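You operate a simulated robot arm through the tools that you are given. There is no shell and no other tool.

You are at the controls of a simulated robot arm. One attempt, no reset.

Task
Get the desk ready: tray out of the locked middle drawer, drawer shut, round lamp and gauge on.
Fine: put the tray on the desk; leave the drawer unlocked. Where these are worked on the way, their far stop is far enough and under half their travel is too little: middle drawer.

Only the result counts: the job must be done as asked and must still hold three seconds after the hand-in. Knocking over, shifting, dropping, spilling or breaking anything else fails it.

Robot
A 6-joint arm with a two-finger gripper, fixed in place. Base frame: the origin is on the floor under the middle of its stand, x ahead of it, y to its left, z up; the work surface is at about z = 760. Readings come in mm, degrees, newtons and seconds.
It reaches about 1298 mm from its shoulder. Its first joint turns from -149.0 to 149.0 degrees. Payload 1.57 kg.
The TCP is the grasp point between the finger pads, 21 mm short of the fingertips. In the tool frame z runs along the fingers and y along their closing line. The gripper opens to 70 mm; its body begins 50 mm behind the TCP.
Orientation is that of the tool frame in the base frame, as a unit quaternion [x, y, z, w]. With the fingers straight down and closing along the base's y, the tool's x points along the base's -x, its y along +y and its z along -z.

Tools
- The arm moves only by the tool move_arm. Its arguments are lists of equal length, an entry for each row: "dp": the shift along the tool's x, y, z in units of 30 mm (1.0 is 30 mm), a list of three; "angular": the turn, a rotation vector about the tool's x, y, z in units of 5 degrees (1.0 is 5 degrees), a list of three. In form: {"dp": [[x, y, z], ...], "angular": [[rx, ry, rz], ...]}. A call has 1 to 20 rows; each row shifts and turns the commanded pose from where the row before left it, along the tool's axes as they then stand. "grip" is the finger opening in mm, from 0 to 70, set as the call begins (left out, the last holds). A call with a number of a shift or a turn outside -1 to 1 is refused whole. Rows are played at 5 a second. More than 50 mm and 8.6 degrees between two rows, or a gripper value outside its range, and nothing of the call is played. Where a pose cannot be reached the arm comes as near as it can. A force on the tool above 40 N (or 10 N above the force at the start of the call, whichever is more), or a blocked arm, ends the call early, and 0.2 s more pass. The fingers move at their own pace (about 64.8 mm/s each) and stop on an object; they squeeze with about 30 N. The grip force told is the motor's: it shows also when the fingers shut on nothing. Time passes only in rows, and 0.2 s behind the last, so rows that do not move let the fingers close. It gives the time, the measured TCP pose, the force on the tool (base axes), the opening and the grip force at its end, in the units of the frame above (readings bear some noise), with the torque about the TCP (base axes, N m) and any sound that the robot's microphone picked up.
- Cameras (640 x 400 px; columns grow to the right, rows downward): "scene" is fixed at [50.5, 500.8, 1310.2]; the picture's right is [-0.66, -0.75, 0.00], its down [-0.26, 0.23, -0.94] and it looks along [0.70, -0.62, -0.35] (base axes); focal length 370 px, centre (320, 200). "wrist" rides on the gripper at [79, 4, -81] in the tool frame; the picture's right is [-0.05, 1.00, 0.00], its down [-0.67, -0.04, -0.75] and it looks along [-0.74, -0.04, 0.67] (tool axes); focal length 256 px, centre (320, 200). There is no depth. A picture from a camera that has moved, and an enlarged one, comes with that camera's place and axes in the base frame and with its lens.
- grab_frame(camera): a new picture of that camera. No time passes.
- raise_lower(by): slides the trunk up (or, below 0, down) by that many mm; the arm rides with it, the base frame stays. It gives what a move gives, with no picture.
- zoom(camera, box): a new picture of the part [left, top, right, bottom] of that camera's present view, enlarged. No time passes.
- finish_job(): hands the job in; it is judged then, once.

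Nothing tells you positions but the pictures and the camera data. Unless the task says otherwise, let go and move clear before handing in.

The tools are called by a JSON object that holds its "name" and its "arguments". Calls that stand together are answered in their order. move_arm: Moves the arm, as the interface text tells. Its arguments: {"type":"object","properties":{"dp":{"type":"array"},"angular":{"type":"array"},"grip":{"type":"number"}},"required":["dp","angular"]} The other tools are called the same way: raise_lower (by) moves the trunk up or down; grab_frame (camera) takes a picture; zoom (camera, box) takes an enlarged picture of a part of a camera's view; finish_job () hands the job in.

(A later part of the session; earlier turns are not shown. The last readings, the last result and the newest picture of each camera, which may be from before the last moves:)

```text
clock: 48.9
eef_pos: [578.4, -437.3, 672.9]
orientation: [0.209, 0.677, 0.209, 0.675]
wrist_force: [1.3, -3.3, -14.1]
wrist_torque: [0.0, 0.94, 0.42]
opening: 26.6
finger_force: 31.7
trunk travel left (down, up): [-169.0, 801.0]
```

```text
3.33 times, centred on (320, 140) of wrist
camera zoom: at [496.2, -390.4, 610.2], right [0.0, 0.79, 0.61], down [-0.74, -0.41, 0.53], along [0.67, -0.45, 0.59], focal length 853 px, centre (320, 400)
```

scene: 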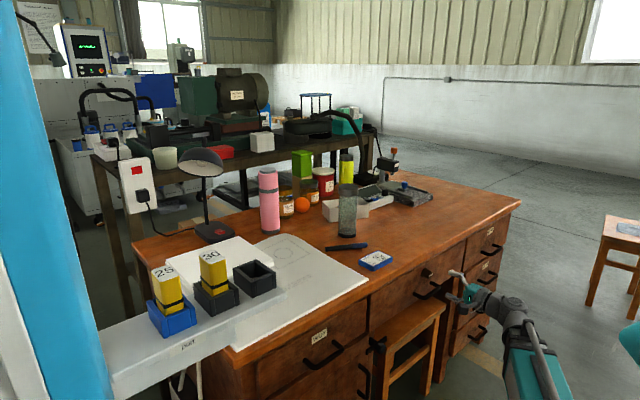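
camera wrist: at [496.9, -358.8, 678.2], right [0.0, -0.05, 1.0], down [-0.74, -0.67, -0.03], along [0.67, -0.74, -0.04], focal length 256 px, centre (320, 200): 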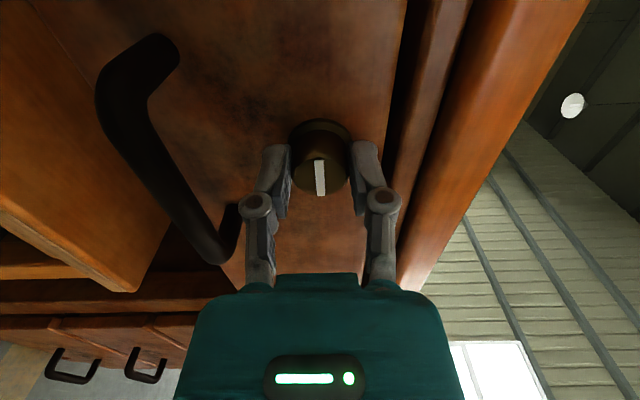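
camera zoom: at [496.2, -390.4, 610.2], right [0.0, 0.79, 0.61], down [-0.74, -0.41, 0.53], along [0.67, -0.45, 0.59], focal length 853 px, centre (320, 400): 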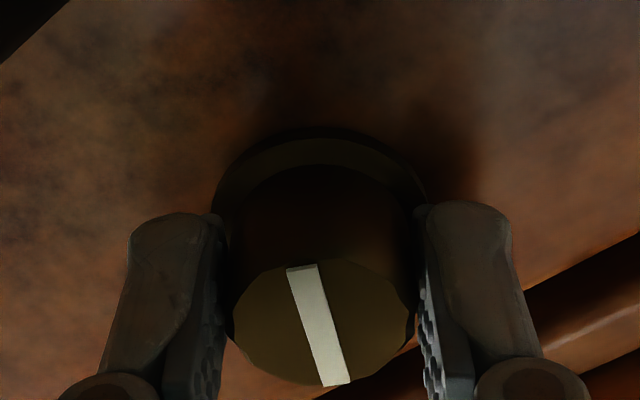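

The knob is following (about 66° turned), with a little side load downward. I'll ease the trunk 1 mm and continue the turn.

{"name": "raise_lower", "arguments": {"by": -1}}

{"name": "move_arm", "arguments": {"dp": [[0, 0, 0], [0, 0, 0], [0, 0, 0], [0, 0, 0]], "angular": [[0, 0, -0.8], [0, 0, -0.8], [0, 0, -0.8], [0, 0, -0.8]]}}

{"name": "zoom", "arguments": {"camera": "wrist", "box": [240, 80, 400, 200]}}

```text
clock: 49.4
eef_pos: [576.7, -438.2, 672.5]
orientation: [0.209, 0.675, 0.209, 0.675]
wrist_force: [2.8, -6.6, -1.5]
wrist_torque: [0.05, 0.28, 0.27]
opening: 26.4
finger_force: 31.9
trunk travel left (down, up): [-168.0, 802.0]
```

```text
clock: 50.4
eef_pos: [576.9, -437.4, 674.8]
orientation: [0.114, 0.698, 0.113, 0.698]
wrist_force: [-4.1, -11.2, 0.9]
wrist_torque: [0.01, -0.15, -0.14]
opening: 26.7
finger_force: 31.8
trunk travel left (down, up): [-168.0, 802.0]
```

```text
3.33 times, centred on (320, 140) of wrist
camera zoom: at [495.6, -409.8, 599.1], right [0.0, 0.93, 0.37], down [-0.74, -0.24, 0.62], along [0.67, -0.27, 0.69], focal length 853 px, centre (320, 400)
```

zoom: 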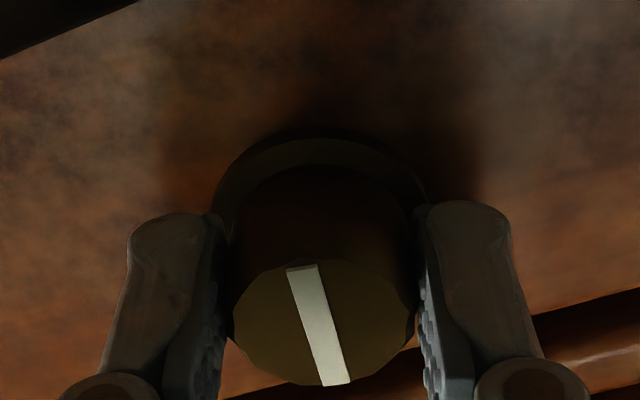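

The knob is at about 82° now. I'll continue a bit further until it meets its stop.

{"name": "move_arm", "arguments": {"dp": [[0, 0, 0], [0, 0, 0], [0, 0, 0], [0, 0, 0]], "angular": [[0, 0, -0.6], [0, 0, -0.6], [0, 0, -0.6], [0, 0, -0.6]]}}

{"name": "zoom", "arguments": {"camera": "wrist", "box": [240, 80, 400, 200]}}

```text
clock: 51.4
eef_pos: [578.4, -438.7, 672.5]
orientation: [0.038, 0.707, 0.041, 0.705]
wrist_force: [-3.3, -9.6, -3.8]
wrist_torque: [0.39, -0.22, -0.27]
opening: 26.8
finger_force: 31.7
trunk travel left (down, up): [-168.0, 802.0]
```

```text
3.33 times, centred on (320, 140) of wrist
camera zoom: at [496.6, -426.3, 594.2], right [0.0, 0.99, 0.16], down [-0.74, -0.11, 0.66], along [0.67, -0.12, 0.73], focal length 853 px, centre (320, 400)
```

zoom: 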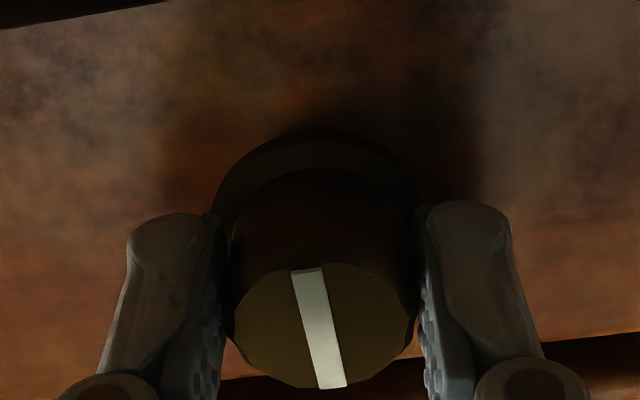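

The knob has slipped slightly against its end stop at 90°, so the lock should be open. I'll release, back off, and turn the gripper back to vertical closing.

{"name": "move_arm", "arguments": {"dp": [[0, 0, 0], [0, 0, 0], [0, 0, 0], [0, 0, 0]], "angular": [[0, 0, 0.1], [0, 0, 0], [0, 0, 0], [0, 0, 0]], "grip": 70}}

{"name": "move_arm", "arguments": {"dp": [[0, 0, -0.6], [0, 0, -0.6], [0, 0, -0.6], [0, 0, -0.3], [0, 0, 0]], "angular": [[0, 0, 0], [0, 0, 0], [0, 0, 0], [0, 0, 0], [0, 0, 0]]}}

{"name": "grab_frame", "arguments": {"camera": "wrist"}}

{"name": "zoom", "arguments": {"camera": "scene", "box": [400, 240, 500, 320]}}

```text
clock: 52.4
eef_pos: [578.5, -437.9, 674.0]
orientation: [0.043, 0.706, 0.042, 0.705]
wrist_force: [-0.1, 0.4, 0.5]
wrist_torque: [-0.02, 0.0, 0.01]
opening: 70.0
finger_force: 0.0
trunk travel left (down, up): [-168.0, 802.0]
```

```text
clock: 53.6
eef_pos: [514.0, -437.8, 672.3]
orientation: [0.043, 0.706, 0.043, 0.705]
wrist_force: [0.9, -0.2, 0.1]
wrist_torque: [-0.03, 0.0, 0.01]
opening: 69.7
finger_force: 0.1
trunk travel left (down, up): [-168.0, 802.0]
```

```text
taken
camera wrist: at [433.3, -425.0, 594.8], right [0.0, 0.98, 0.17], down [-0.74, -0.12, 0.66], along [0.67, -0.13, 0.73], focal length 256 px, centre (320, 200)
```

wrist: 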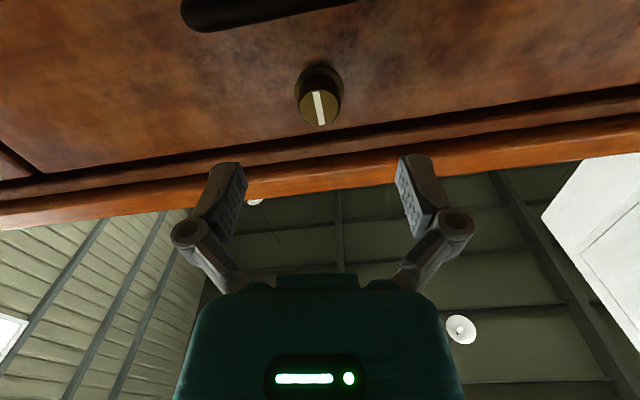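

```text
5.00 times, centred on (450, 280) of scene
camera zoom: at [50.5, 500.8, 1310.2], right [-0.66, -0.75, 0.0], down [-0.26, 0.23, -0.94], along [0.7, -0.62, -0.35], focal length 1850 px, centre (-330, -200)
```

zoom: 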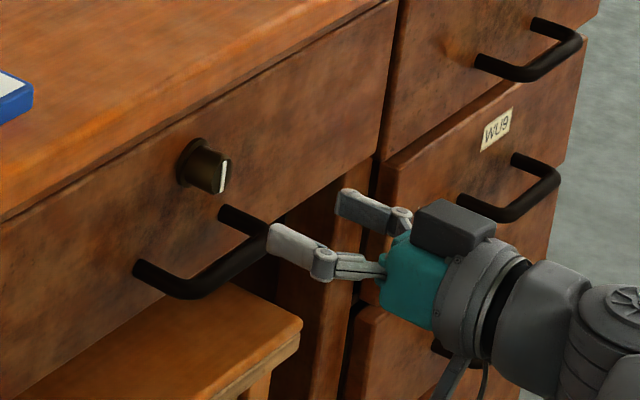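

The mark is vertical now, so the lock reads as open. I'll roll the gripper back to vertical closing and look at the handle.

{"name": "move_arm", "arguments": {"dp": [[0, 0, 0], [0, 0, 0], [0, 0, 0], [0, 0, 0], [0, 0, 0], [0, 0, 0], [0, 0, 0], [0, 0, 0], [0, 0, 0], [0, 0, 0], [0, 0, 0], [0, 0, 0], [0, 0, 0], [0, 0, 0], [0, 0, 0], [0, 0, 0], [0, 0, 0]], "angular": [[0, 0, 0.9765], [0, 0, 0.9765], [0, 0, 0.9765], [0, 0, 0.9765], [0, 0, 0.9765], [0, 0, 0.9765], [0, 0, 0.9765], [0, 0, 0.9765], [0, 0, 0.9765], [0, 0, 0.9765], [0, 0, 0.9765], [0, 0, 0.9765], [0, 0, 0.9765], [0, 0, 0.9765], [0, 0, 0.9765], [0, 0, 0.9765], [0, 0, 0.9765]]}}

{"name": "move_arm", "arguments": {"dp": [[0, 0, 0], [0, 0, 0], [0, 0, 0], [0, 0, 0], [0, 0, 0], [0, 0, 0], [0, 0, 0]], "angular": [[0, 1, 0], [0, 1, 0], [0, 1, 0], [0, 1, 0], [0, 1, 0], [0, 1, 0], [0, 0, 0]]}}

{"name": "grab_frame", "arguments": {"camera": "wrist"}}

```text
clock: 57.2
eef_pos: [513.2, -437.3, 673.5]
orientation: [0.499, 0.5, 0.501, 0.5]
wrist_force: [-0.6, -1.2, -0.2]
wrist_torque: [0.02, -0.02, 0.0]
opening: 70.0
finger_force: 0.0
trunk travel left (down, up): [-168.0, 802.0]
```

```text
clock: 58.8
eef_pos: [513.5, -437.0, 674.2]
orientation: [0.352, 0.614, 0.612, 0.353]
wrist_force: [0.5, 0.7, 0.4]
wrist_torque: [0.01, 0.01, 0.02]
opening: 70.0
finger_force: 0.0
trunk travel left (down, up): [-168.0, 802.0]
```

```text
taken
camera wrist: at [403.1, -409.2, 677.3], right [0.03, -0.04, 1.0], down [-0.31, -0.95, -0.03], along [0.95, -0.31, -0.04], focal length 256 px, centre (320, 200)
```

wrist: 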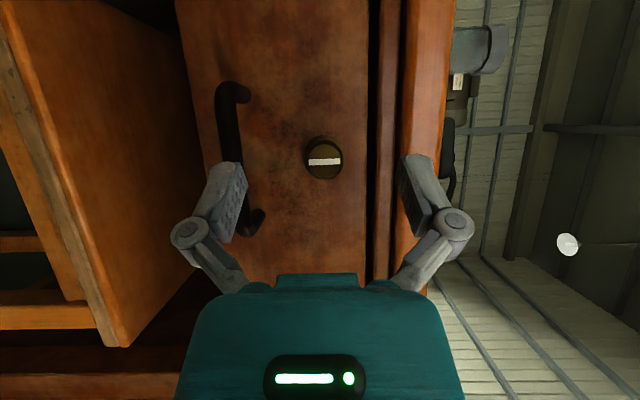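

The handle bar is below the knob at about (568, -433, 611). I'll lower to that height and check again.

{"name": "raise_lower", "arguments": {"by": -63}}

{"name": "grab_frame", "arguments": {"camera": "wrist"}}

{"name": "zoom", "arguments": {"camera": "scene", "box": [390, 240, 510, 340]}}

```text
clock: 59.8
eef_pos: [512.6, -436.1, 610.1]
orientation: [0.352, 0.613, 0.612, 0.354]
wrist_force: [-0.2, -0.1, 0.4]
wrist_torque: [-0.02, 0.02, 0.0]
opening: 70.1
finger_force: 0.0
trunk travel left (down, up): [-105.0, 865.0]
```

```text
taken
camera wrist: at [403.3, -409.2, 614.2], right [0.03, -0.04, 1.0], down [-0.31, -0.95, -0.03], along [0.95, -0.31, -0.04], focal length 256 px, centre (320, 200)
```

wrist: 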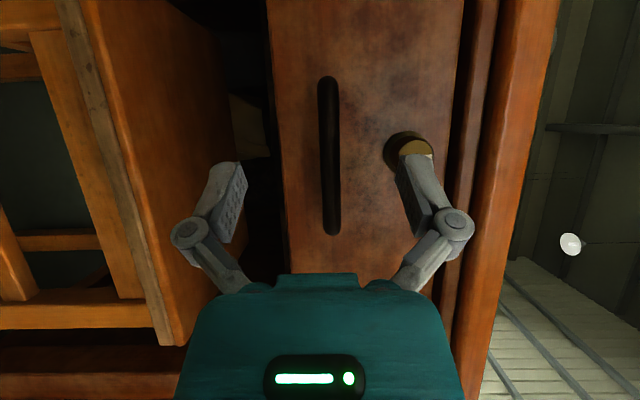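

```text
4.00 times, centred on (450, 290) of scene
camera zoom: at [50.5, 500.8, 1310.2], right [-0.66, -0.75, 0.0], down [-0.26, 0.23, -0.94], along [0.7, -0.62, -0.35], focal length 1480 px, centre (-200, -160)
```

zoom: 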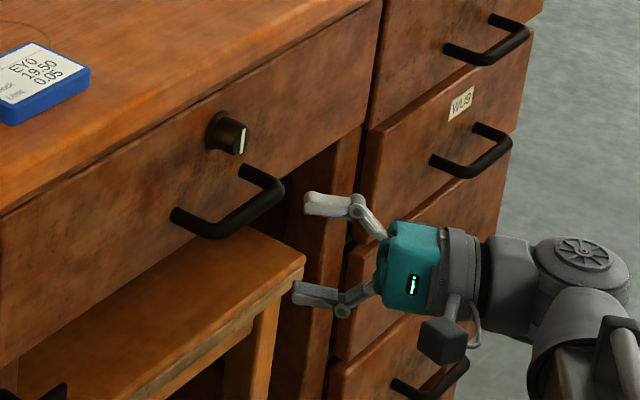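

The bar is at z≈613.5. I'll raise 3 mm, narrow the fingers to 40 mm so the upper one stays clear of the knob, then move straight in.

{"name": "raise_lower", "arguments": {"by": 3}}

{"name": "move_arm", "arguments": {"dp": [[0, 0, 0], [0, 0, 0], [-0.231, 0, 0.4], [-0.231, 0, 0.4], [-0.231, 0, 0.4], [-0.2, 0, 0.346], [0, 0, 0]], "angular": [[0, 0, 0], [0, 0, 0], [0, 0, 0], [0, 0, 0], [0, 0, 0], [0, 0, 0], [0, 0, 0]], "grip": 40}}

{"name": "grab_frame", "arguments": {"camera": "wrist"}}

```text
clock: 60.4
eef_pos: [513.1, -435.9, 613.3]
orientation: [0.353, 0.614, 0.612, 0.353]
wrist_force: [0.2, -0.2, -0.5]
wrist_torque: [-0.01, -0.01, -0.02]
opening: 70.4
finger_force: 0.1
trunk travel left (down, up): [-108.0, 862.0]
```

```text
clock: 62.0
eef_pos: [566.6, -436.6, 612.4]
orientation: [0.353, 0.613, 0.612, 0.354]
wrist_force: [0.3, -0.3, 0.0]
wrist_torque: [0.01, 0.02, -0.02]
opening: 40.0
finger_force: 0.0
trunk travel left (down, up): [-108.0, 862.0]
```

```text
taken
camera wrist: at [457.4, -409.1, 617.3], right [0.03, -0.04, 1.0], down [-0.31, -0.95, -0.03], along [0.95, -0.31, -0.04], focal length 256 px, centre (320, 200)
```

wrist: 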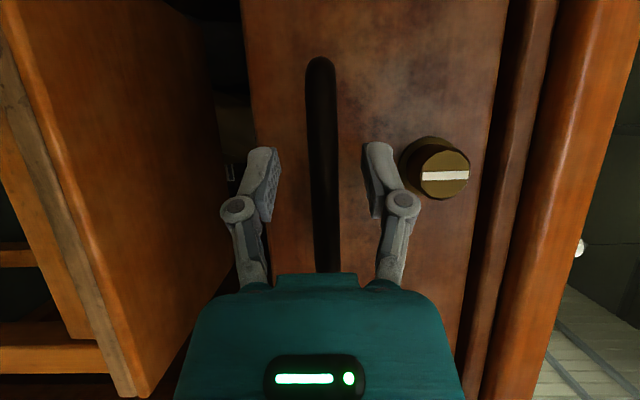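

The bar is centred between the fingers. I'll close on it.

{"name": "move_arm", "arguments": {"dp": [[0, 0, 0], [0, 0, 0], [0, 0, 0], [0, 0, 0]], "angular": [[0, 0, 0], [0, 0, 0], [0, 0, 0], [0, 0, 0]], "grip": 0}}

{"name": "grab_frame", "arguments": {"camera": "wrist"}}

```text
clock: 63.0
eef_pos: [567.3, -437.3, 615.1]
orientation: [0.352, 0.612, 0.612, 0.355]
wrist_force: [3.0, -4.4, 24.1]
wrist_torque: [0.12, -0.01, 0.09]
opening: 12.2
finger_force: 32.3
trunk travel left (down, up): [-108.0, 862.0]
```

```text
taken
camera wrist: at [456.9, -408.9, 618.8], right [0.02, -0.05, 1.0], down [-0.31, -0.95, -0.04], along [0.95, -0.31, -0.04], focal length 256 px, centre (320, 200)
```

wrist: 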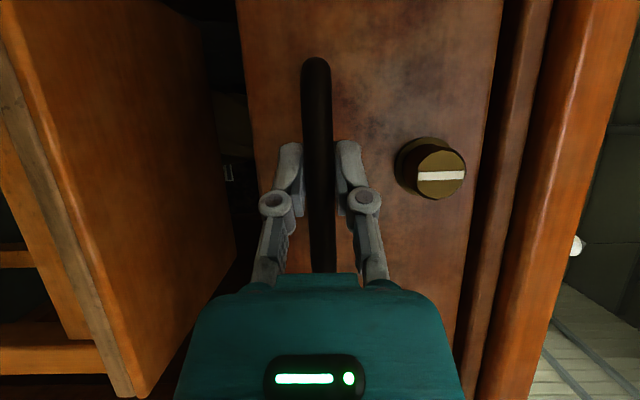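

Gripped (12 mm bar), with the bar about 2 mm above centre. I'll raise 2 mm to relax that, then start a gentle pull.

{"name": "raise_lower", "arguments": {"by": 2}}

{"name": "move_arm", "arguments": {"dp": [[0.17, 0, -0.29], [0.17, 0, -0.29], [0.17, 0, -0.29], [0.17, 0, -0.29]], "angular": [[0, 0, 0], [0, 0, 0], [0, 0, 0], [0, 0, 0]]}}

{"name": "grab_frame", "arguments": {"camera": "wrist"}}

```text
clock: 63.5
eef_pos: [566.0, -437.1, 615.6]
orientation: [0.353, 0.613, 0.612, 0.354]
wrist_force: [-2.2, -2.8, 8.5]
wrist_torque: [0.09, 0.0, -0.5]
opening: 12.0
finger_force: 31.8
trunk travel left (down, up): [-110.0, 860.0]
```

```text
clock: 64.5
eef_pos: [524.9, -436.2, 614.9]
orientation: [0.355, 0.612, 0.612, 0.354]
wrist_force: [0.0, -16.7, 5.8]
wrist_torque: [0.03, 0.01, 0.15]
opening: 11.8
finger_force: 31.6
trunk travel left (down, up): [-110.0, 860.0]
```

```text
taken
camera wrist: at [415.6, -408.7, 619.2], right [0.03, -0.05, 1.0], down [-0.31, -0.95, -0.04], along [0.95, -0.31, -0.04], focal length 256 px, centre (320, 200)
```

wrist: 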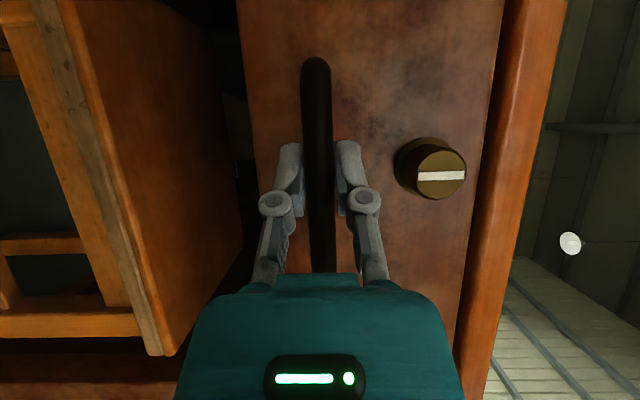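

The drawer is sliding out (about 41 mm so far). I'll continue pulling straight back.

{"name": "move_arm", "arguments": {"dp": [[0.29, 0, -0.6], [0.333, 0, -0.577], [0.333, 0, -0.577], [0.333, 0, -0.577], [0.333, 0, -0.577]], "angular": [[0, 0, 0], [0, 0, 0], [0, 0, 0], [0, 0, 0], [0, 0, 0]]}}

{"name": "grab_frame", "arguments": {"camera": "scene"}}

{"name": "grab_frame", "arguments": {"camera": "wrist"}}

```text
clock: 65.7
eef_pos: [428.8, -436.3, 614.4]
orientation: [0.353, 0.614, 0.612, 0.352]
wrist_force: [-1.8, 24.8, -3.2]
wrist_torque: [0.13, 0.01, 0.15]
opening: 12.2
finger_force: 31.6
trunk travel left (down, up): [-110.0, 860.0]
```

```text
taken
```

scene: 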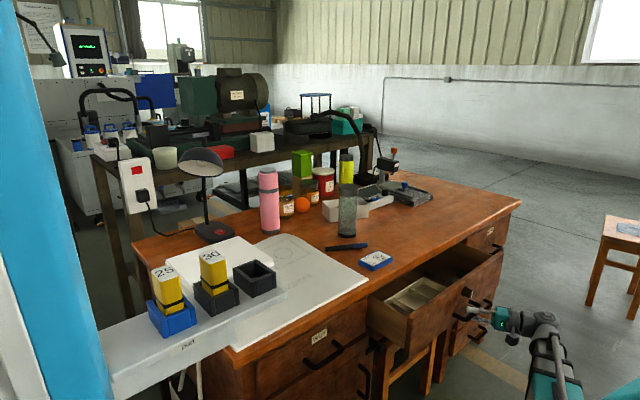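

```text
taken
camera wrist: at [318.5, -409.6, 619.4], right [0.03, -0.04, 1.0], down [-0.31, -0.95, -0.03], along [0.95, -0.31, -0.04], focal length 256 px, centre (320, 200)
```

wrist: 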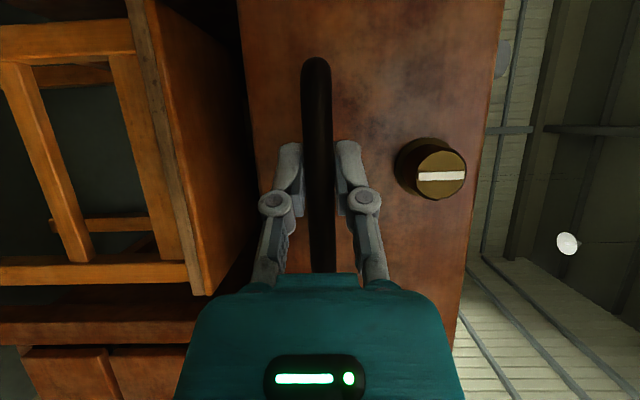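

The drawer is out about 138 mm and the tray is visible inside. Zooming in on the tray.

{"name": "zoom", "arguments": {"camera": "scene", "box": [350, 230, 520, 350]}}

```text
3.33 times, centred on (435, 290) of scene
camera zoom: at [50.5, 500.8, 1310.2], right [-0.66, -0.75, 0.0], down [-0.26, 0.23, -0.94], along [0.7, -0.62, -0.35], focal length 1233 px, centre (-63, -100)
```

zoom: 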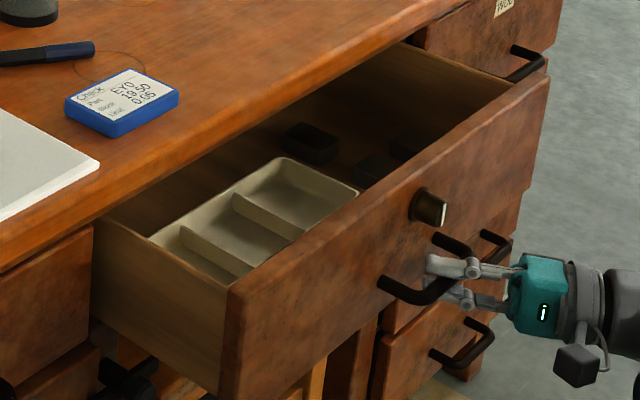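

The tray is a beige three-compartment organizer at the left of the drawer. I'll keep pulling.

{"name": "move_arm", "arguments": {"dp": [[0.35, 0, -0.56], [0.333, 0, -0.577], [0.333, 0, -0.577], [0.333, 0, -0.577]], "angular": [[0, 0, 0], [0, 0, 0], [0, 0, 0], [0, 0, 0]]}}

{"name": "zoom", "arguments": {"camera": "scene", "box": [350, 210, 550, 360]}}

```text
clock: 66.7
eef_pos: [347.1, -437.5, 614.2]
orientation: [0.354, 0.612, 0.612, 0.354]
wrist_force: [-1.2, 1.5, -0.9]
wrist_torque: [0.07, -0.02, 0.38]
opening: 12.0
finger_force: 32.0
trunk travel left (down, up): [-110.0, 860.0]
```

```text
2.67 times, centred on (450, 285) of scene
camera zoom: at [50.5, 500.8, 1310.2], right [-0.66, -0.75, 0.0], down [-0.26, 0.23, -0.94], along [0.7, -0.62, -0.35], focal length 987 px, centre (-27, -27)
```

zoom: 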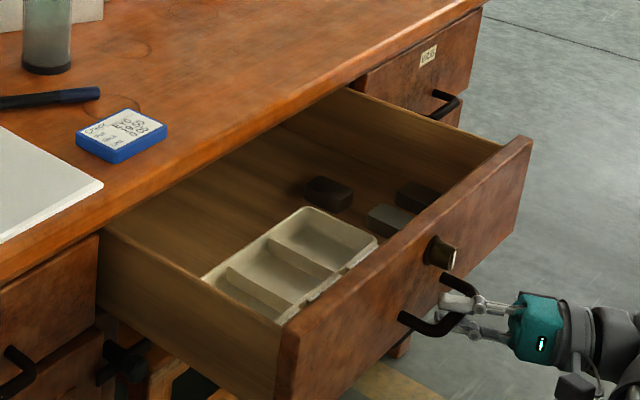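

The drawer is open about 219 mm and the whole tray is visible. I'll pull a bit more to see whether there's an end stop nearby.

{"name": "move_arm", "arguments": {"dp": [[0.25, 0, -0.43], [0.25, 0, -0.43], [0.25, 0, -0.43]], "angular": [[0, 0, 0], [0, 0, 0], [0, 0, 0]]}}

{"name": "grab_frame", "arguments": {"camera": "scene"}}

```text
clock: 67.5
eef_pos: [302.9, -439.8, 614.9]
orientation: [0.354, 0.614, 0.611, 0.353]
wrist_force: [0.7, -2.6, 2.8]
wrist_torque: [0.09, 0.01, -0.92]
opening: 11.7
finger_force: 31.7
trunk travel left (down, up): [-110.0, 860.0]
```

```text
taken
```

scene: 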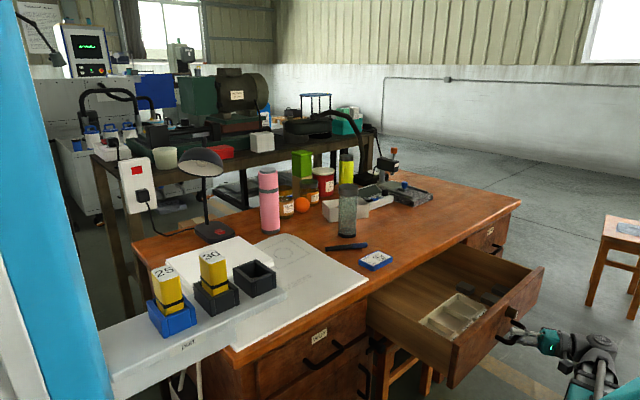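

Open about 263 mm now. Zooming to locate the tray precisely.

{"name": "zoom", "arguments": {"camera": "scene", "box": [400, 260, 550, 360]}}

```text
4.00 times, centred on (475, 310) of scene
camera zoom: at [50.5, 500.8, 1310.2], right [-0.66, -0.75, 0.0], down [-0.26, 0.23, -0.94], along [0.7, -0.62, -0.35], focal length 1480 px, centre (-300, -240)
```

zoom: 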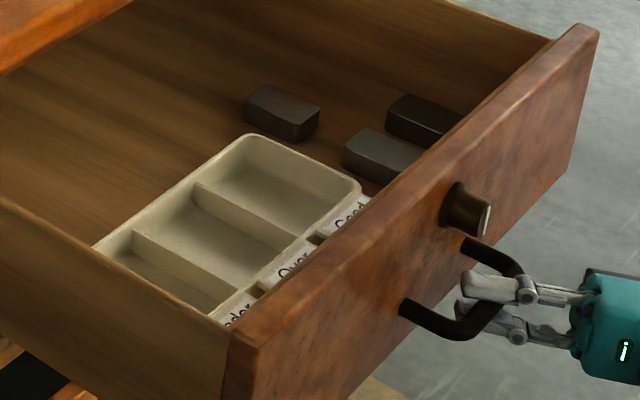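

The tray (about 200 × 90 mm, three empty compartments) sits at about x 408–495, y -256 to -456. I'll let go of the handle, back away and raise the trunk, then turn the tool down for the tray.

{"name": "move_arm", "arguments": {"dp": [[0, 0, 0], [0, 0, 0], [0, 0, 0], [0, 0, -0.5], [0, 0, -0.6], [0, 0, -0.6], [0, 0, -0.3]], "angular": [[0, 0, 0], [0, 0, 0], [0, 0, 0], [0, 0, 0], [0, 0, 0], [0, 0, 0], [0, 0, 0]], "grip": 40}}

{"name": "grab_frame", "arguments": {"camera": "wrist"}}

{"name": "zoom", "arguments": {"camera": "scene", "box": [400, 220, 640, 400]}}

```text
clock: 69.1
eef_pos: [254.2, -466.3, 615.0]
orientation: [0.355, 0.611, 0.612, 0.356]
wrist_force: [-0.5, -0.1, 0.4]
wrist_torque: [0.01, -0.01, -0.01]
opening: 40.1
finger_force: 0.1
out of reach, approached as far as the arm can: row 7
trunk travel left (down, up): [-110.0, 860.0]
```

```text
taken
camera wrist: at [145.6, -438.0, 619.3], right [0.03, -0.04, 1.0], down [-0.32, -0.95, -0.03], along [0.95, -0.32, -0.04], focal length 256 px, centre (320, 200)
```

wrist: 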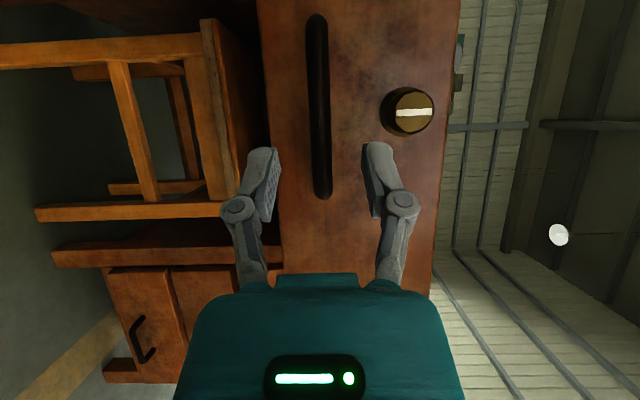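

```text
2.22 times, centred on (520, 310) of scene
camera zoom: at [50.5, 500.8, 1310.2], right [-0.66, -0.75, 0.0], down [-0.26, 0.23, -0.94], along [0.7, -0.62, -0.35], focal length 822 px, centre (-124, -44)
```

zoom: 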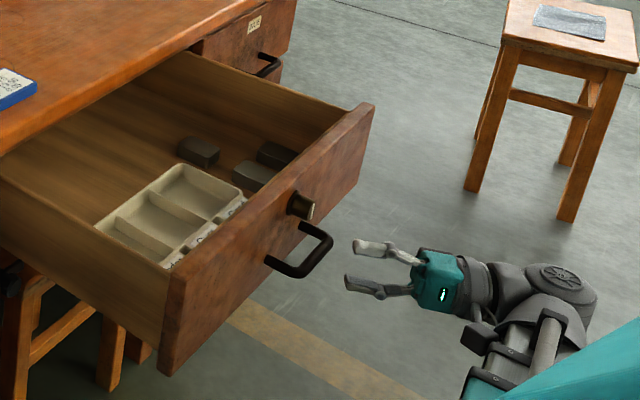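

Clear of the handle. I'll raise the trunk before reorienting the tool.

{"name": "raise_lower", "arguments": {"by": 420}}

{"name": "move_arm", "arguments": {"dp": [[-0.526, 0, -0.023], [-0.526, 0, -0.023], [-0.526, 0, -0.023], [-0.526, 0, -0.023], [-0.526, 0, -0.023], [-0.526, 0, -0.023]], "angular": [[0, -1, 0], [0, -1, 0], [0, -1, 0], [0, -1, 0], [0, -1, 0], [0, -1, 0]]}}

{"name": "move_arm", "arguments": {"dp": [[0.465, -0.504, -0.039], [0.465, -0.504, -0.039], [0.465, -0.504, -0.039], [0.465, -0.504, -0.039], [0.465, -0.504, -0.039], [0.465, -0.504, -0.039], [0.465, -0.504, -0.039], [0.465, -0.504, -0.039], [0.465, -0.504, -0.039], [0.465, -0.504, -0.039], [0.465, -0.504, -0.039], [0.465, -0.504, -0.039], [0.465, -0.504, -0.039], [0.465, -0.504, -0.039], [0.465, -0.504, -0.039]], "angular": [[0.924, 0.924, -0.924], [0.924, 0.924, -0.924], [0.924, 0.924, -0.924], [0.924, 0.924, -0.924], [0.924, 0.924, -0.924], [0.924, 0.924, -0.924], [0.924, 0.924, -0.924], [0.924, 0.924, -0.924], [0.924, 0.924, -0.924], [0.924, 0.924, -0.924], [0.924, 0.924, -0.924], [0.924, 0.924, -0.924], [0.924, 0.924, -0.924], [0.924, 0.924, -0.924], [0.924, 0.924, -0.924]]}}

```text
refused: 420 is not a number from -400 to 400
```

```text
clock: 70.5
eef_pos: [279.2, -558.8, 615.4]
orientation: [0.499, 0.5, 0.5, 0.501]
wrist_force: [-0.2, 0.2, 0.8]
wrist_torque: [-0.01, 0.0, -0.01]
opening: 40.0
finger_force: 0.0
trunk travel left (down, up): [-110.0, 860.0]
```

```text
clock: 73.7
eef_pos: [99.2, -555.7, 428.7]
orientation: [-0.002, 1.0, -0.002, -0.001]
wrist_force: [0.0, 0.0, -0.3]
wrist_torque: [0.0, 0.05, -0.01]
opening: 40.0
finger_force: 0.1
out of reach, approached as far as the arm can: row 7, 14
trunk travel left (down, up): [-110.0, 860.0]
```

The trunk raise was refused (400 mm limit), so the reorientation happened lower than planned, but nothing was touched. Now I'll raise by 400 and check the view.

{"name": "raise_lower", "arguments": {"by": 400}}

{"name": "grab_frame", "arguments": {"camera": "scene"}}

{"name": "grab_frame", "arguments": {"camera": "wrist"}}

```text
clock: 77.5
eef_pos: [98.6, -556.0, 828.7]
orientation: [-0.001, 1.0, -0.001, -0.001]
wrist_force: [-0.8, -0.1, 0.4]
wrist_torque: [-0.02, -0.02, 0.01]
opening: 39.9
finger_force: 0.1
trunk travel left (down, up): [-510.0, 460.0]
```

```text
taken
```

scene: 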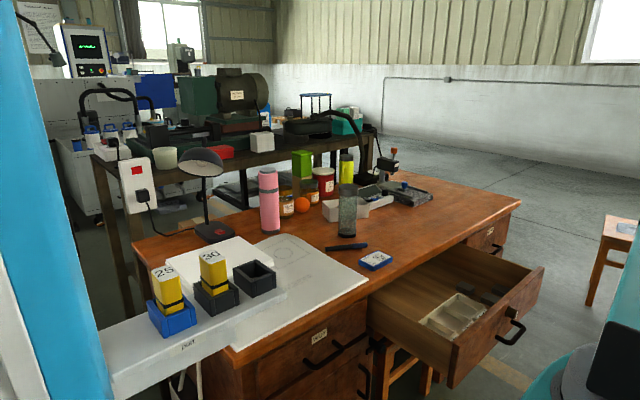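

```text
taken
camera wrist: at [20.0, -552.2, 910.3], right [0.05, 1.0, 0.0], down [0.67, -0.03, 0.74], along [0.74, -0.04, -0.67], focal length 256 px, centre (320, 200)
```

wrist: 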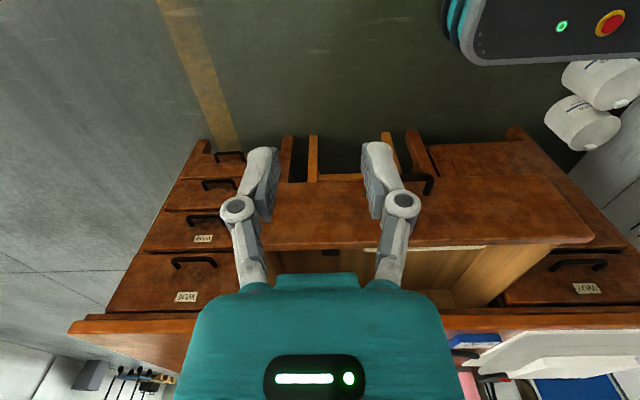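

I'll raise another 150 mm for safety and swing over the drawer to view the tray from above.

{"name": "raise_lower", "arguments": {"by": 150}}

{"name": "move_arm", "arguments": {"dp": [[-0.84, 0.3, 0], [-0.84, 0.3, 0], [-0.84, 0.3, 0], [-0.84, 0.3, 0], [-0.84, 0.3, 0], [-0.84, 0.45, 0], [-0.84, 0.45, 0], [-0.84, 0.45, 0], [-0.84, 0.45, 0], [-0.84, 0.45, 0], [-0.84, 0.45, 0], [-0.84, 0.45, 0]], "angular": [[0, 0, 0], [0, 0, 0], [0, 0, 0], [0, 0, 0], [0, 0, 0], [0, 0, 0], [0, 0, 0], [0, 0, 0], [0, 0, 0], [0, 0, 0], [0, 0, 0], [0, 0, 0]]}}

{"name": "grab_frame", "arguments": {"camera": "wrist"}}

```text
clock: 79.3
eef_pos: [99.5, -555.5, 979.0]
orientation: [-0.001, 1.0, 0.0, 0.0]
wrist_force: [0.0, -0.1, -0.4]
wrist_torque: [0.01, -0.01, -0.03]
opening: 40.0
finger_force: 0.1
trunk travel left (down, up): [-660.0, 310.0]
```

```text
clock: 81.9
eef_pos: [403.1, -415.1, 979.0]
orientation: [-0.001, 1.0, 0.0, 0.0]
wrist_force: [0.9, -1.3, 0.4]
wrist_torque: [-0.02, -0.01, -0.03]
opening: 39.9
finger_force: 0.1
trunk travel left (down, up): [-660.0, 310.0]
```

```text
taken
camera wrist: at [322.3, -412.0, 1060.3], right [0.05, 1.0, 0.0], down [0.67, -0.03, 0.74], along [0.74, -0.04, -0.67], focal length 256 px, centre (320, 200)
```

wrist: 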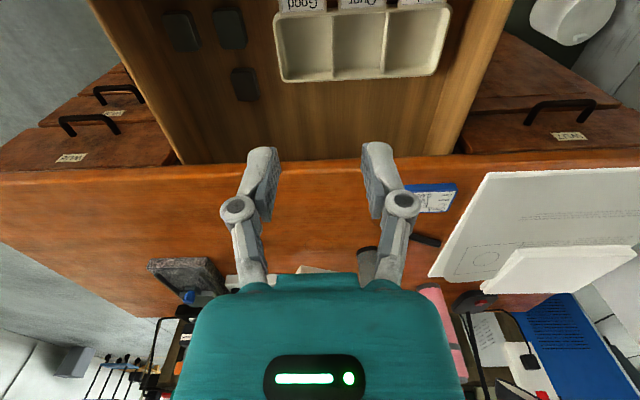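

The tray is at the top of this view. Zooming in.

{"name": "zoom", "arguments": {"camera": "wrist", "box": [250, 0, 470, 110]}}

{"name": "zoom", "arguments": {"camera": "scene", "box": [410, 270, 520, 345]}}

```text
2.91 times, centred on (360, 55) of wrist
camera zoom: at [322.3, -412.0, 1060.3], right [0.05, 1.0, 0.0], down [0.67, -0.03, 0.74], along [0.74, -0.04, -0.67], focal length 745 px, centre (204, 622)
```

zoom: 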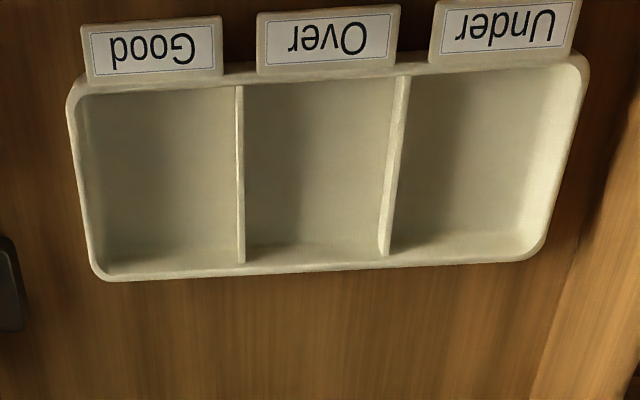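

```text
5.33 times, centred on (465, 308) of scene
camera zoom: at [50.5, 500.8, 1310.2], right [-0.66, -0.75, 0.0], down [-0.26, 0.23, -0.94], along [0.7, -0.62, -0.35], focal length 1973 px, centre (-453, -373)
```

zoom: 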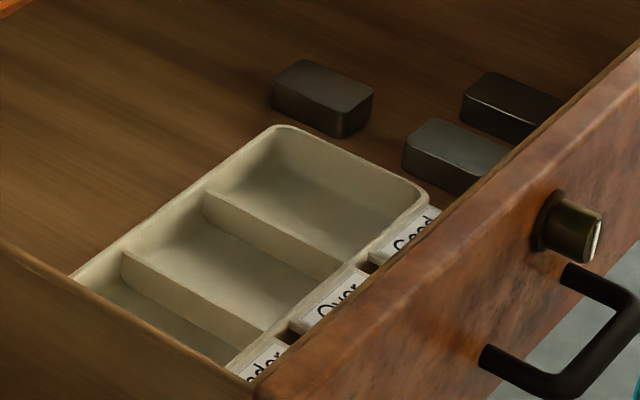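

Triangulating gives the tray rim at z≈615, spanning x 418–509 and y -487 to -229, with partitions at y≈-401 and -319. I'll roll the wrist 180° so the camera sits on the desk side, clear of the drawer's front panel, and then grip a partition.

{"name": "move_arm", "arguments": {"dp": [[0, 0, 0], [0, 0, 0], [0, 0, 0], [0, 0, 0], [0, 0, 0], [0, 0, 0], [0, 0, 0], [0, 0, 0], [0, 0, 0], [0, 0, 0], [0, 0, 0], [0, 0, 0], [0, 0, 0], [0, 0, 0], [0, 0, 0], [0, 0, 0], [0, 0, 0], [0, 0, 0]], "angular": [[0, 0, 1], [0, 0, 1], [0, 0, 1], [0, 0, 1], [0, 0, 1], [0, 0, 1], [0, 0, 1], [0, 0, 1], [0, 0, 1], [0, 0, 1], [0, 0, 1], [0, 0, 1], [0, 0, 1], [0, 0, 1], [0, 0, 1], [0, 0, 1], [0, 0, 1], [0, 0, 1]]}}

{"name": "move_arm", "arguments": {"dp": [[0, 0, 0], [0, 0, 0], [0, 0, 0], [0, 0, 0], [0, 0, 0], [0, 0, 0], [0, 0, 0], [0, 0, 0], [0, 0, 0], [0, 0, 0], [0, 0, 0], [0, 0, 0], [0, 0, 0], [0, 0, 0], [0, 0, 0], [0, 0, 0], [0, 0, 0], [0, 0, 0]], "angular": [[0, 0, 1], [0, 0, 1], [0, 0, 1], [0, 0, 1], [0, 0, 1], [0, 0, 1], [0, 0, 1], [0, 0, 1], [0, 0, 1], [0, 0, 1], [0, 0, 1], [0, 0, 1], [0, 0, 1], [0, 0, 1], [0, 0, 1], [0, 0, 1], [0, 0, 1], [0, 0, 1]]}}

```text
clock: 85.7
eef_pos: [400.8, -415.9, 978.7]
orientation: [0.707, 0.707, -0.001, 0.002]
wrist_force: [1.2, -0.2, 0.5]
wrist_torque: [0.01, 0.03, -0.02]
opening: 39.9
finger_force: 0.1
trunk travel left (down, up): [-660.0, 310.0]
```

```text
clock: 89.5
eef_pos: [401.2, -415.4, 979.2]
orientation: [1.0, 0.0, 0.001, 0.001]
wrist_force: [-0.4, -0.8, -0.1]
wrist_torque: [-0.02, 0.03, 0.01]
opening: 40.0
finger_force: 0.1
trunk travel left (down, up): [-660.0, 310.0]
```

The roll is done. I'll move over the tray's right partition and look.

{"name": "move_arm", "arguments": {"dp": [[0.7, -0.157, 0], [0.7, -0.157, 0], [0.7, -0.157, 0], [0, 0, 0]], "angular": [[0, 0, 0], [0, 0, 0], [0, 0, 0], [0, 0, 0]]}}

{"name": "grab_frame", "arguments": {"camera": "wrist"}}

```text
clock: 90.5
eef_pos: [465.5, -402.8, 978.9]
orientation: [1.0, 0.002, 0.0, 0.0]
wrist_force: [-0.1, 0.0, 0.0]
wrist_torque: [0.01, 0.02, -0.04]
opening: 40.0
finger_force: 0.0
trunk travel left (down, up): [-660.0, 310.0]
```

```text
taken
camera wrist: at [544.0, -407.2, 1060.3], right [-0.05, -1.0, 0.0], down [-0.67, 0.04, 0.74], along [-0.74, 0.04, -0.67], focal length 256 px, centre (320, 200)
```

wrist: 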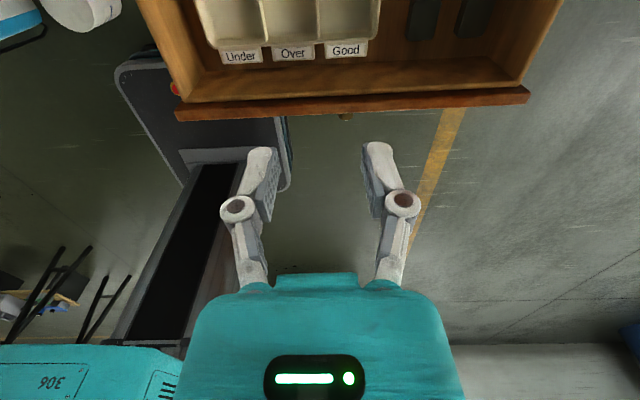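

The view from the desk side shows the tray and the front panel with room to spare. I'll lower 250 mm and look again.

{"name": "raise_lower", "arguments": {"by": -250}}

{"name": "grab_frame", "arguments": {"camera": "wrist"}}

{"name": "zoom", "arguments": {"camera": "scene", "box": [360, 180, 560, 350]}}

```text
clock: 93.0
eef_pos: [463.2, -402.6, 728.6]
orientation: [1.0, 0.001, 0.0, 0.002]
wrist_force: [0.5, 0.3, -1.4]
wrist_torque: [0.03, 0.03, 0.03]
opening: 40.1
finger_force: 0.1
trunk travel left (down, up): [-410.0, 560.0]
```

```text
taken
camera wrist: at [543.7, -407.3, 810.4], right [-0.05, -1.0, 0.0], down [-0.67, 0.04, 0.74], along [-0.74, 0.04, -0.67], focal length 256 px, centre (320, 200)
```

wrist: 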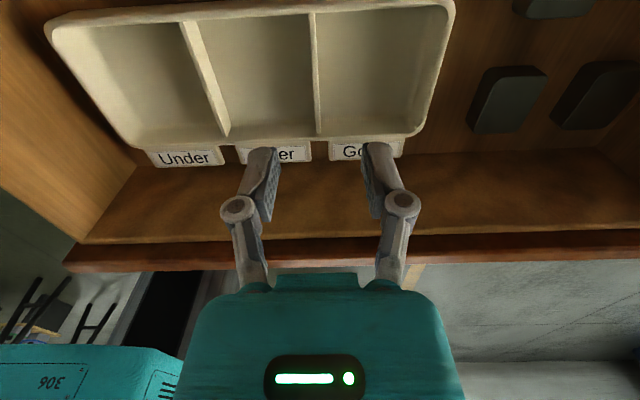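

```text
2.35 times, centred on (460, 265) of scene
camera zoom: at [50.5, 500.8, 1310.2], right [-0.66, -0.75, 0.0], down [-0.26, 0.23, -0.94], along [0.7, -0.62, -0.35], focal length 870 px, centre (-9, 47)
```

zoom: 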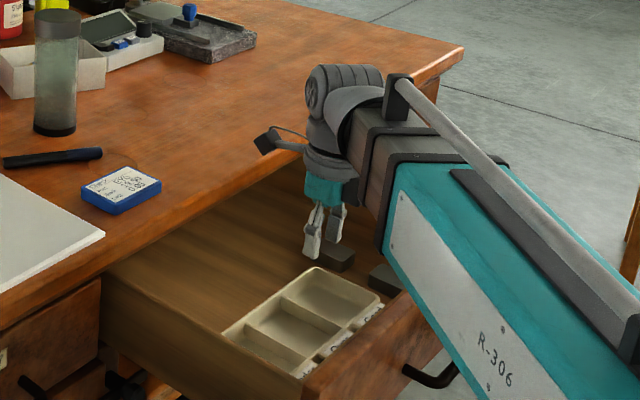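

Partition between "Over" and "Good" is right below, about 3 mm to the left. I'll shift over and lower further, stopping short of the tray floor.

{"name": "move_arm", "arguments": {"dp": [[0.02, -0.1, 0], [0, 0, 0]], "angular": [[0, 0, 0], [0, 0, 0]]}}

{"name": "raise_lower", "arguments": {"by": -100}}

{"name": "grab_frame", "arguments": {"camera": "wrist"}}

{"name": "zoom", "arguments": {"camera": "scene", "box": [400, 230, 540, 350]}}

```text
clock: 93.6
eef_pos: [464.6, -399.0, 729.9]
orientation: [1.0, 0.001, 0.0, 0.0]
wrist_force: [-0.1, 0.6, 0.5]
wrist_torque: [0.04, -0.04, -0.01]
opening: 40.0
finger_force: 0.0
trunk travel left (down, up): [-410.0, 560.0]
```

```text
clock: 95.0
eef_pos: [466.2, -398.4, 629.3]
orientation: [1.0, 0.001, 0.001, 0.001]
wrist_force: [0.7, 0.8, 0.2]
wrist_torque: [-0.03, 0.0, -0.03]
opening: 39.8
finger_force: 0.1
trunk travel left (down, up): [-310.0, 660.0]
```

```text
taken
camera wrist: at [544.4, -404.1, 710.3], right [-0.05, -1.0, 0.0], down [-0.67, 0.04, 0.74], along [-0.74, 0.04, -0.67], focal length 256 px, centre (320, 200)
```

wrist: 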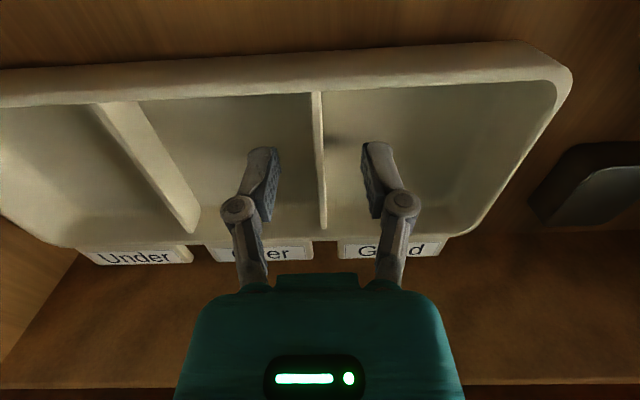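

```text
3.33 times, centred on (470, 290) of scene
camera zoom: at [50.5, 500.8, 1310.2], right [-0.66, -0.75, 0.0], down [-0.26, 0.23, -0.94], along [0.7, -0.62, -0.35], focal length 1233 px, centre (-180, -100)
```

zoom: 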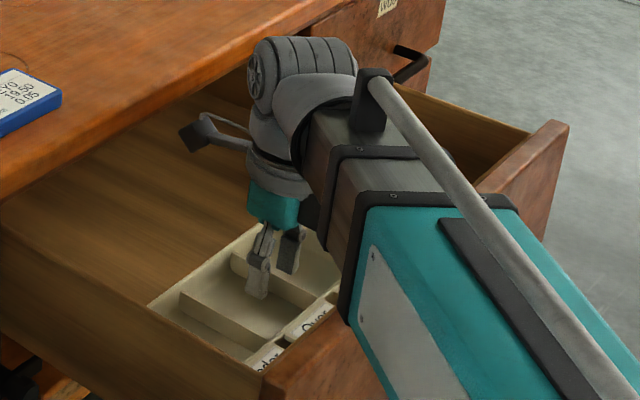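

The partition lies midway between the fingers. I'll lower the last bit in small steps, watching for contact.

{"name": "raise_lower", "arguments": {"by": -12}}

{"name": "grab_frame", "arguments": {"camera": "wrist"}}

{"name": "zoom", "arguments": {"camera": "scene", "box": [430, 270, 520, 340]}}

```text
clock: 95.7
eef_pos: [462.2, -397.0, 622.3]
orientation: [1.0, 0.0, 0.002, 0.001]
wrist_force: [2.0, 10.7, 73.8]
wrist_torque: [0.75, 0.21, -0.15]
opening: 30.3
finger_force: 29.0
trunk travel left (down, up): [-299.0, 671.0]
stopped: the force on the tool passed its limit at 46 N (the readings are from after the stop); the commanded pose is now the measured one
```

```text
taken
camera wrist: at [543.1, -401.4, 703.3], right [-0.05, -1.0, 0.0], down [-0.67, 0.04, 0.74], along [-0.74, 0.04, -0.67], focal length 256 px, centre (320, 200)
```

wrist: 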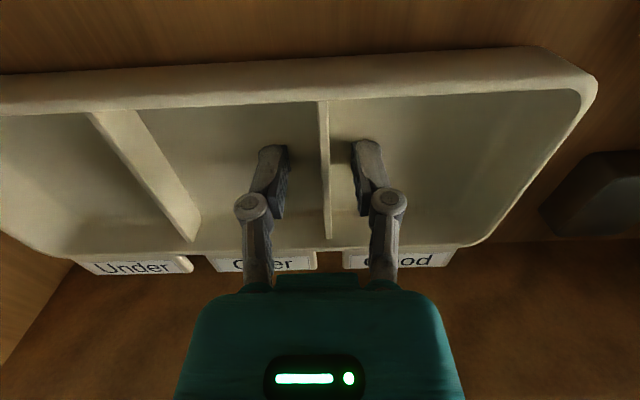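

```text
5.71 times, centred on (475, 305) of scene
camera zoom: at [50.5, 500.8, 1310.2], right [-0.66, -0.75, 0.0], down [-0.26, 0.23, -0.94], along [0.7, -0.62, -0.35], focal length 2114 px, centre (-566, -400)
```

zoom: 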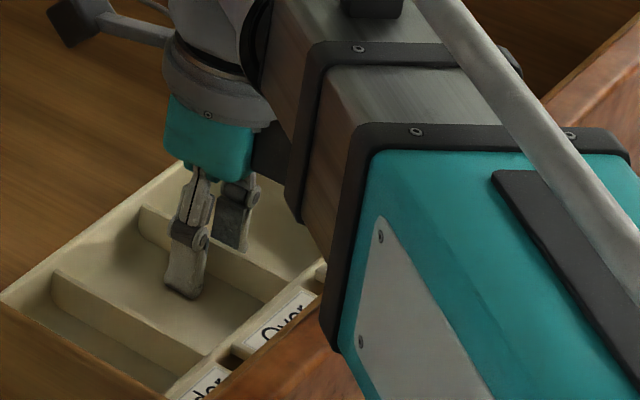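

The fingertips met the tray floor, with about 70 N pushing up. I'll raise 6 mm straight away to take the load off.

{"name": "raise_lower", "arguments": {"by": 6}}

{"name": "grab_frame", "arguments": {"camera": "wrist"}}

```text
clock: 96.2
eef_pos: [465.5, -399.9, 624.0]
orientation: [1.0, 0.001, 0.0, 0.002]
wrist_force: [0.7, -0.1, 0.3]
wrist_torque: [0.01, 0.02, -0.02]
opening: 39.9
finger_force: 0.1
trunk travel left (down, up): [-305.0, 665.0]
```

```text
taken
camera wrist: at [544.8, -404.6, 704.7], right [-0.05, -1.0, 0.0], down [-0.67, 0.04, 0.74], along [-0.74, 0.04, -0.67], focal length 256 px, centre (320, 200)
```

wrist: 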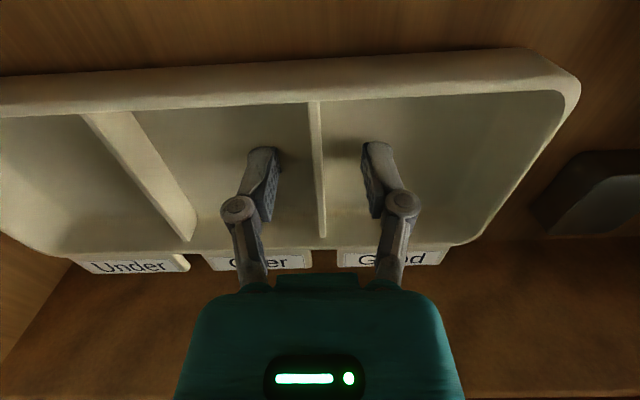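

Load is off, and the tips straddle the partition just above the tray floor. I'll close on the partition.

{"name": "move_arm", "arguments": {"dp": [[0, 0, 0], [0, 0, 0], [0, 0, 0], [0, 0, 0], [0, 0, 0]], "angular": [[0, 0, 0], [0, 0, 0], [0, 0, 0], [0, 0, 0], [0, 0, 0]], "grip": 0}}

{"name": "grab_frame", "arguments": {"camera": "wrist"}}

```text
clock: 97.4
eef_pos: [466.1, -399.7, 623.5]
orientation: [1.0, 0.001, 0.0, 0.002]
wrist_force: [0.4, -1.1, 0.4]
wrist_torque: [-0.02, -0.06, -0.02]
opening: 5.7
finger_force: 30.1
trunk travel left (down, up): [-305.0, 665.0]
```

```text
taken
camera wrist: at [544.8, -404.4, 705.0], right [-0.05, -1.0, 0.0], down [-0.67, 0.04, 0.74], along [-0.74, 0.04, -0.67], focal length 256 px, centre (320, 200)
```

wrist: 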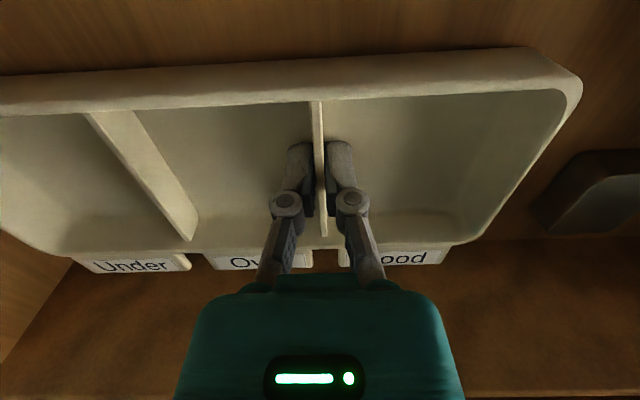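

The partition is gripped (5.7 mm). I'll lift 40 mm and check that the tray hangs level.

{"name": "raise_lower", "arguments": {"by": 40}}

{"name": "grab_frame", "arguments": {"camera": "wrist"}}

{"name": "zoom", "arguments": {"camera": "scene", "box": [400, 230, 540, 350]}}

```text
clock: 98.2
eef_pos: [465.3, -399.1, 663.3]
orientation: [1.0, 0.001, -0.001, 0.002]
wrist_force: [0.2, -0.3, -2.7]
wrist_torque: [-0.08, -0.03, 0.04]
opening: 5.9
finger_force: 30.0
trunk travel left (down, up): [-345.0, 625.0]
```

```text
taken
camera wrist: at [544.8, -404.5, 745.0], right [-0.05, -1.0, 0.0], down [-0.67, 0.04, 0.74], along [-0.74, 0.04, -0.67], focal length 256 px, centre (320, 200)
```

wrist: 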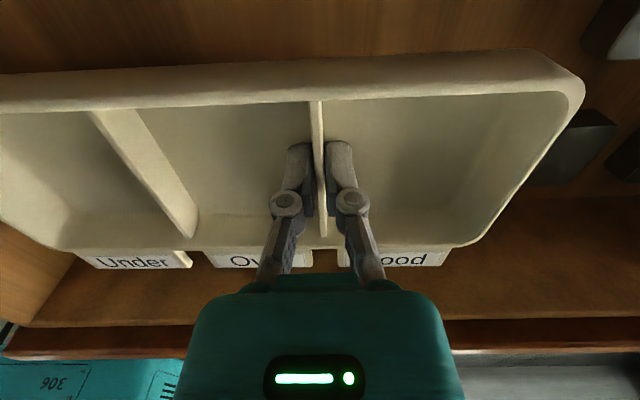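

```text
3.33 times, centred on (470, 290) of scene
camera zoom: at [50.5, 500.8, 1310.2], right [-0.66, -0.75, 0.0], down [-0.26, 0.23, -0.94], along [0.7, -0.62, -0.35], focal length 1233 px, centre (-180, -100)
```

zoom: 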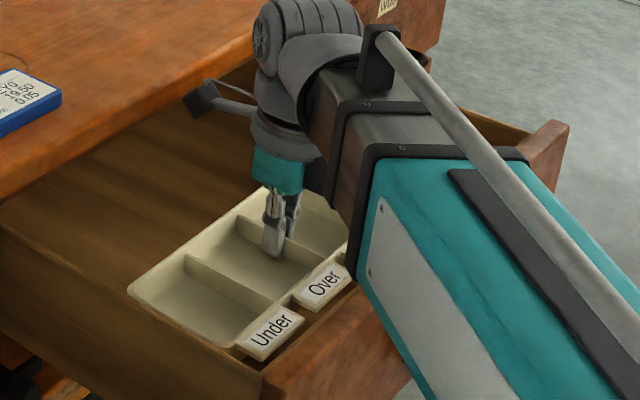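

The tray is off the drawer floor and level, weighing about 0.3 kg. I'll raise it well above the desk top.

{"name": "raise_lower", "arguments": {"by": 230}}

{"name": "grab_frame", "arguments": {"camera": "scene"}}

{"name": "grab_frame", "arguments": {"camera": "wrist"}}

```text
clock: 100.7
eef_pos: [464.5, -400.5, 893.2]
orientation: [1.0, 0.0, 0.0, 0.001]
wrist_force: [-0.1, -0.1, -1.3]
wrist_torque: [-0.1, -0.09, 0.02]
opening: 6.1
finger_force: 29.7
trunk travel left (down, up): [-575.0, 395.0]
```

```text
taken
```

scene: 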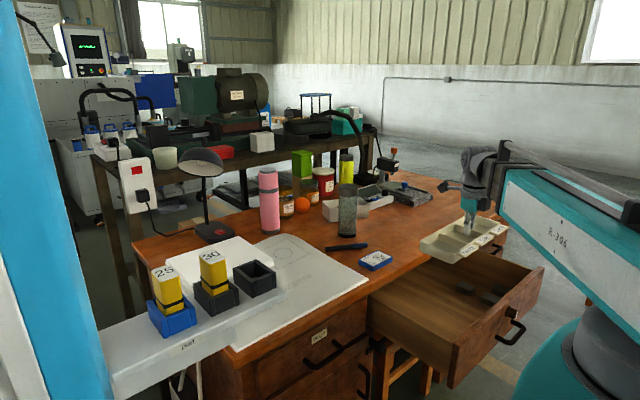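

```text
taken
camera wrist: at [544.9, -404.5, 974.9], right [-0.05, -1.0, 0.0], down [-0.67, 0.04, 0.74], along [-0.74, 0.04, -0.67], focal length 256 px, centre (320, 200)
```

wrist: 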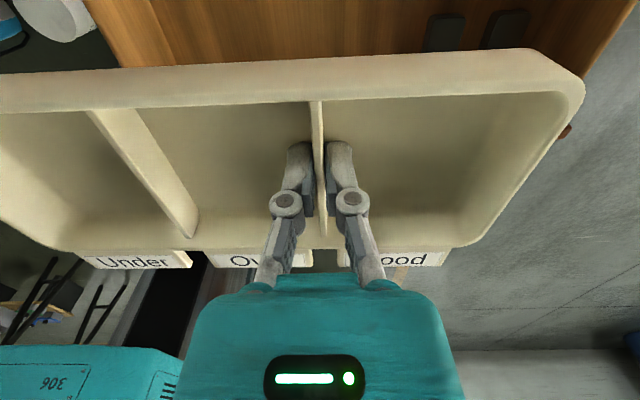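

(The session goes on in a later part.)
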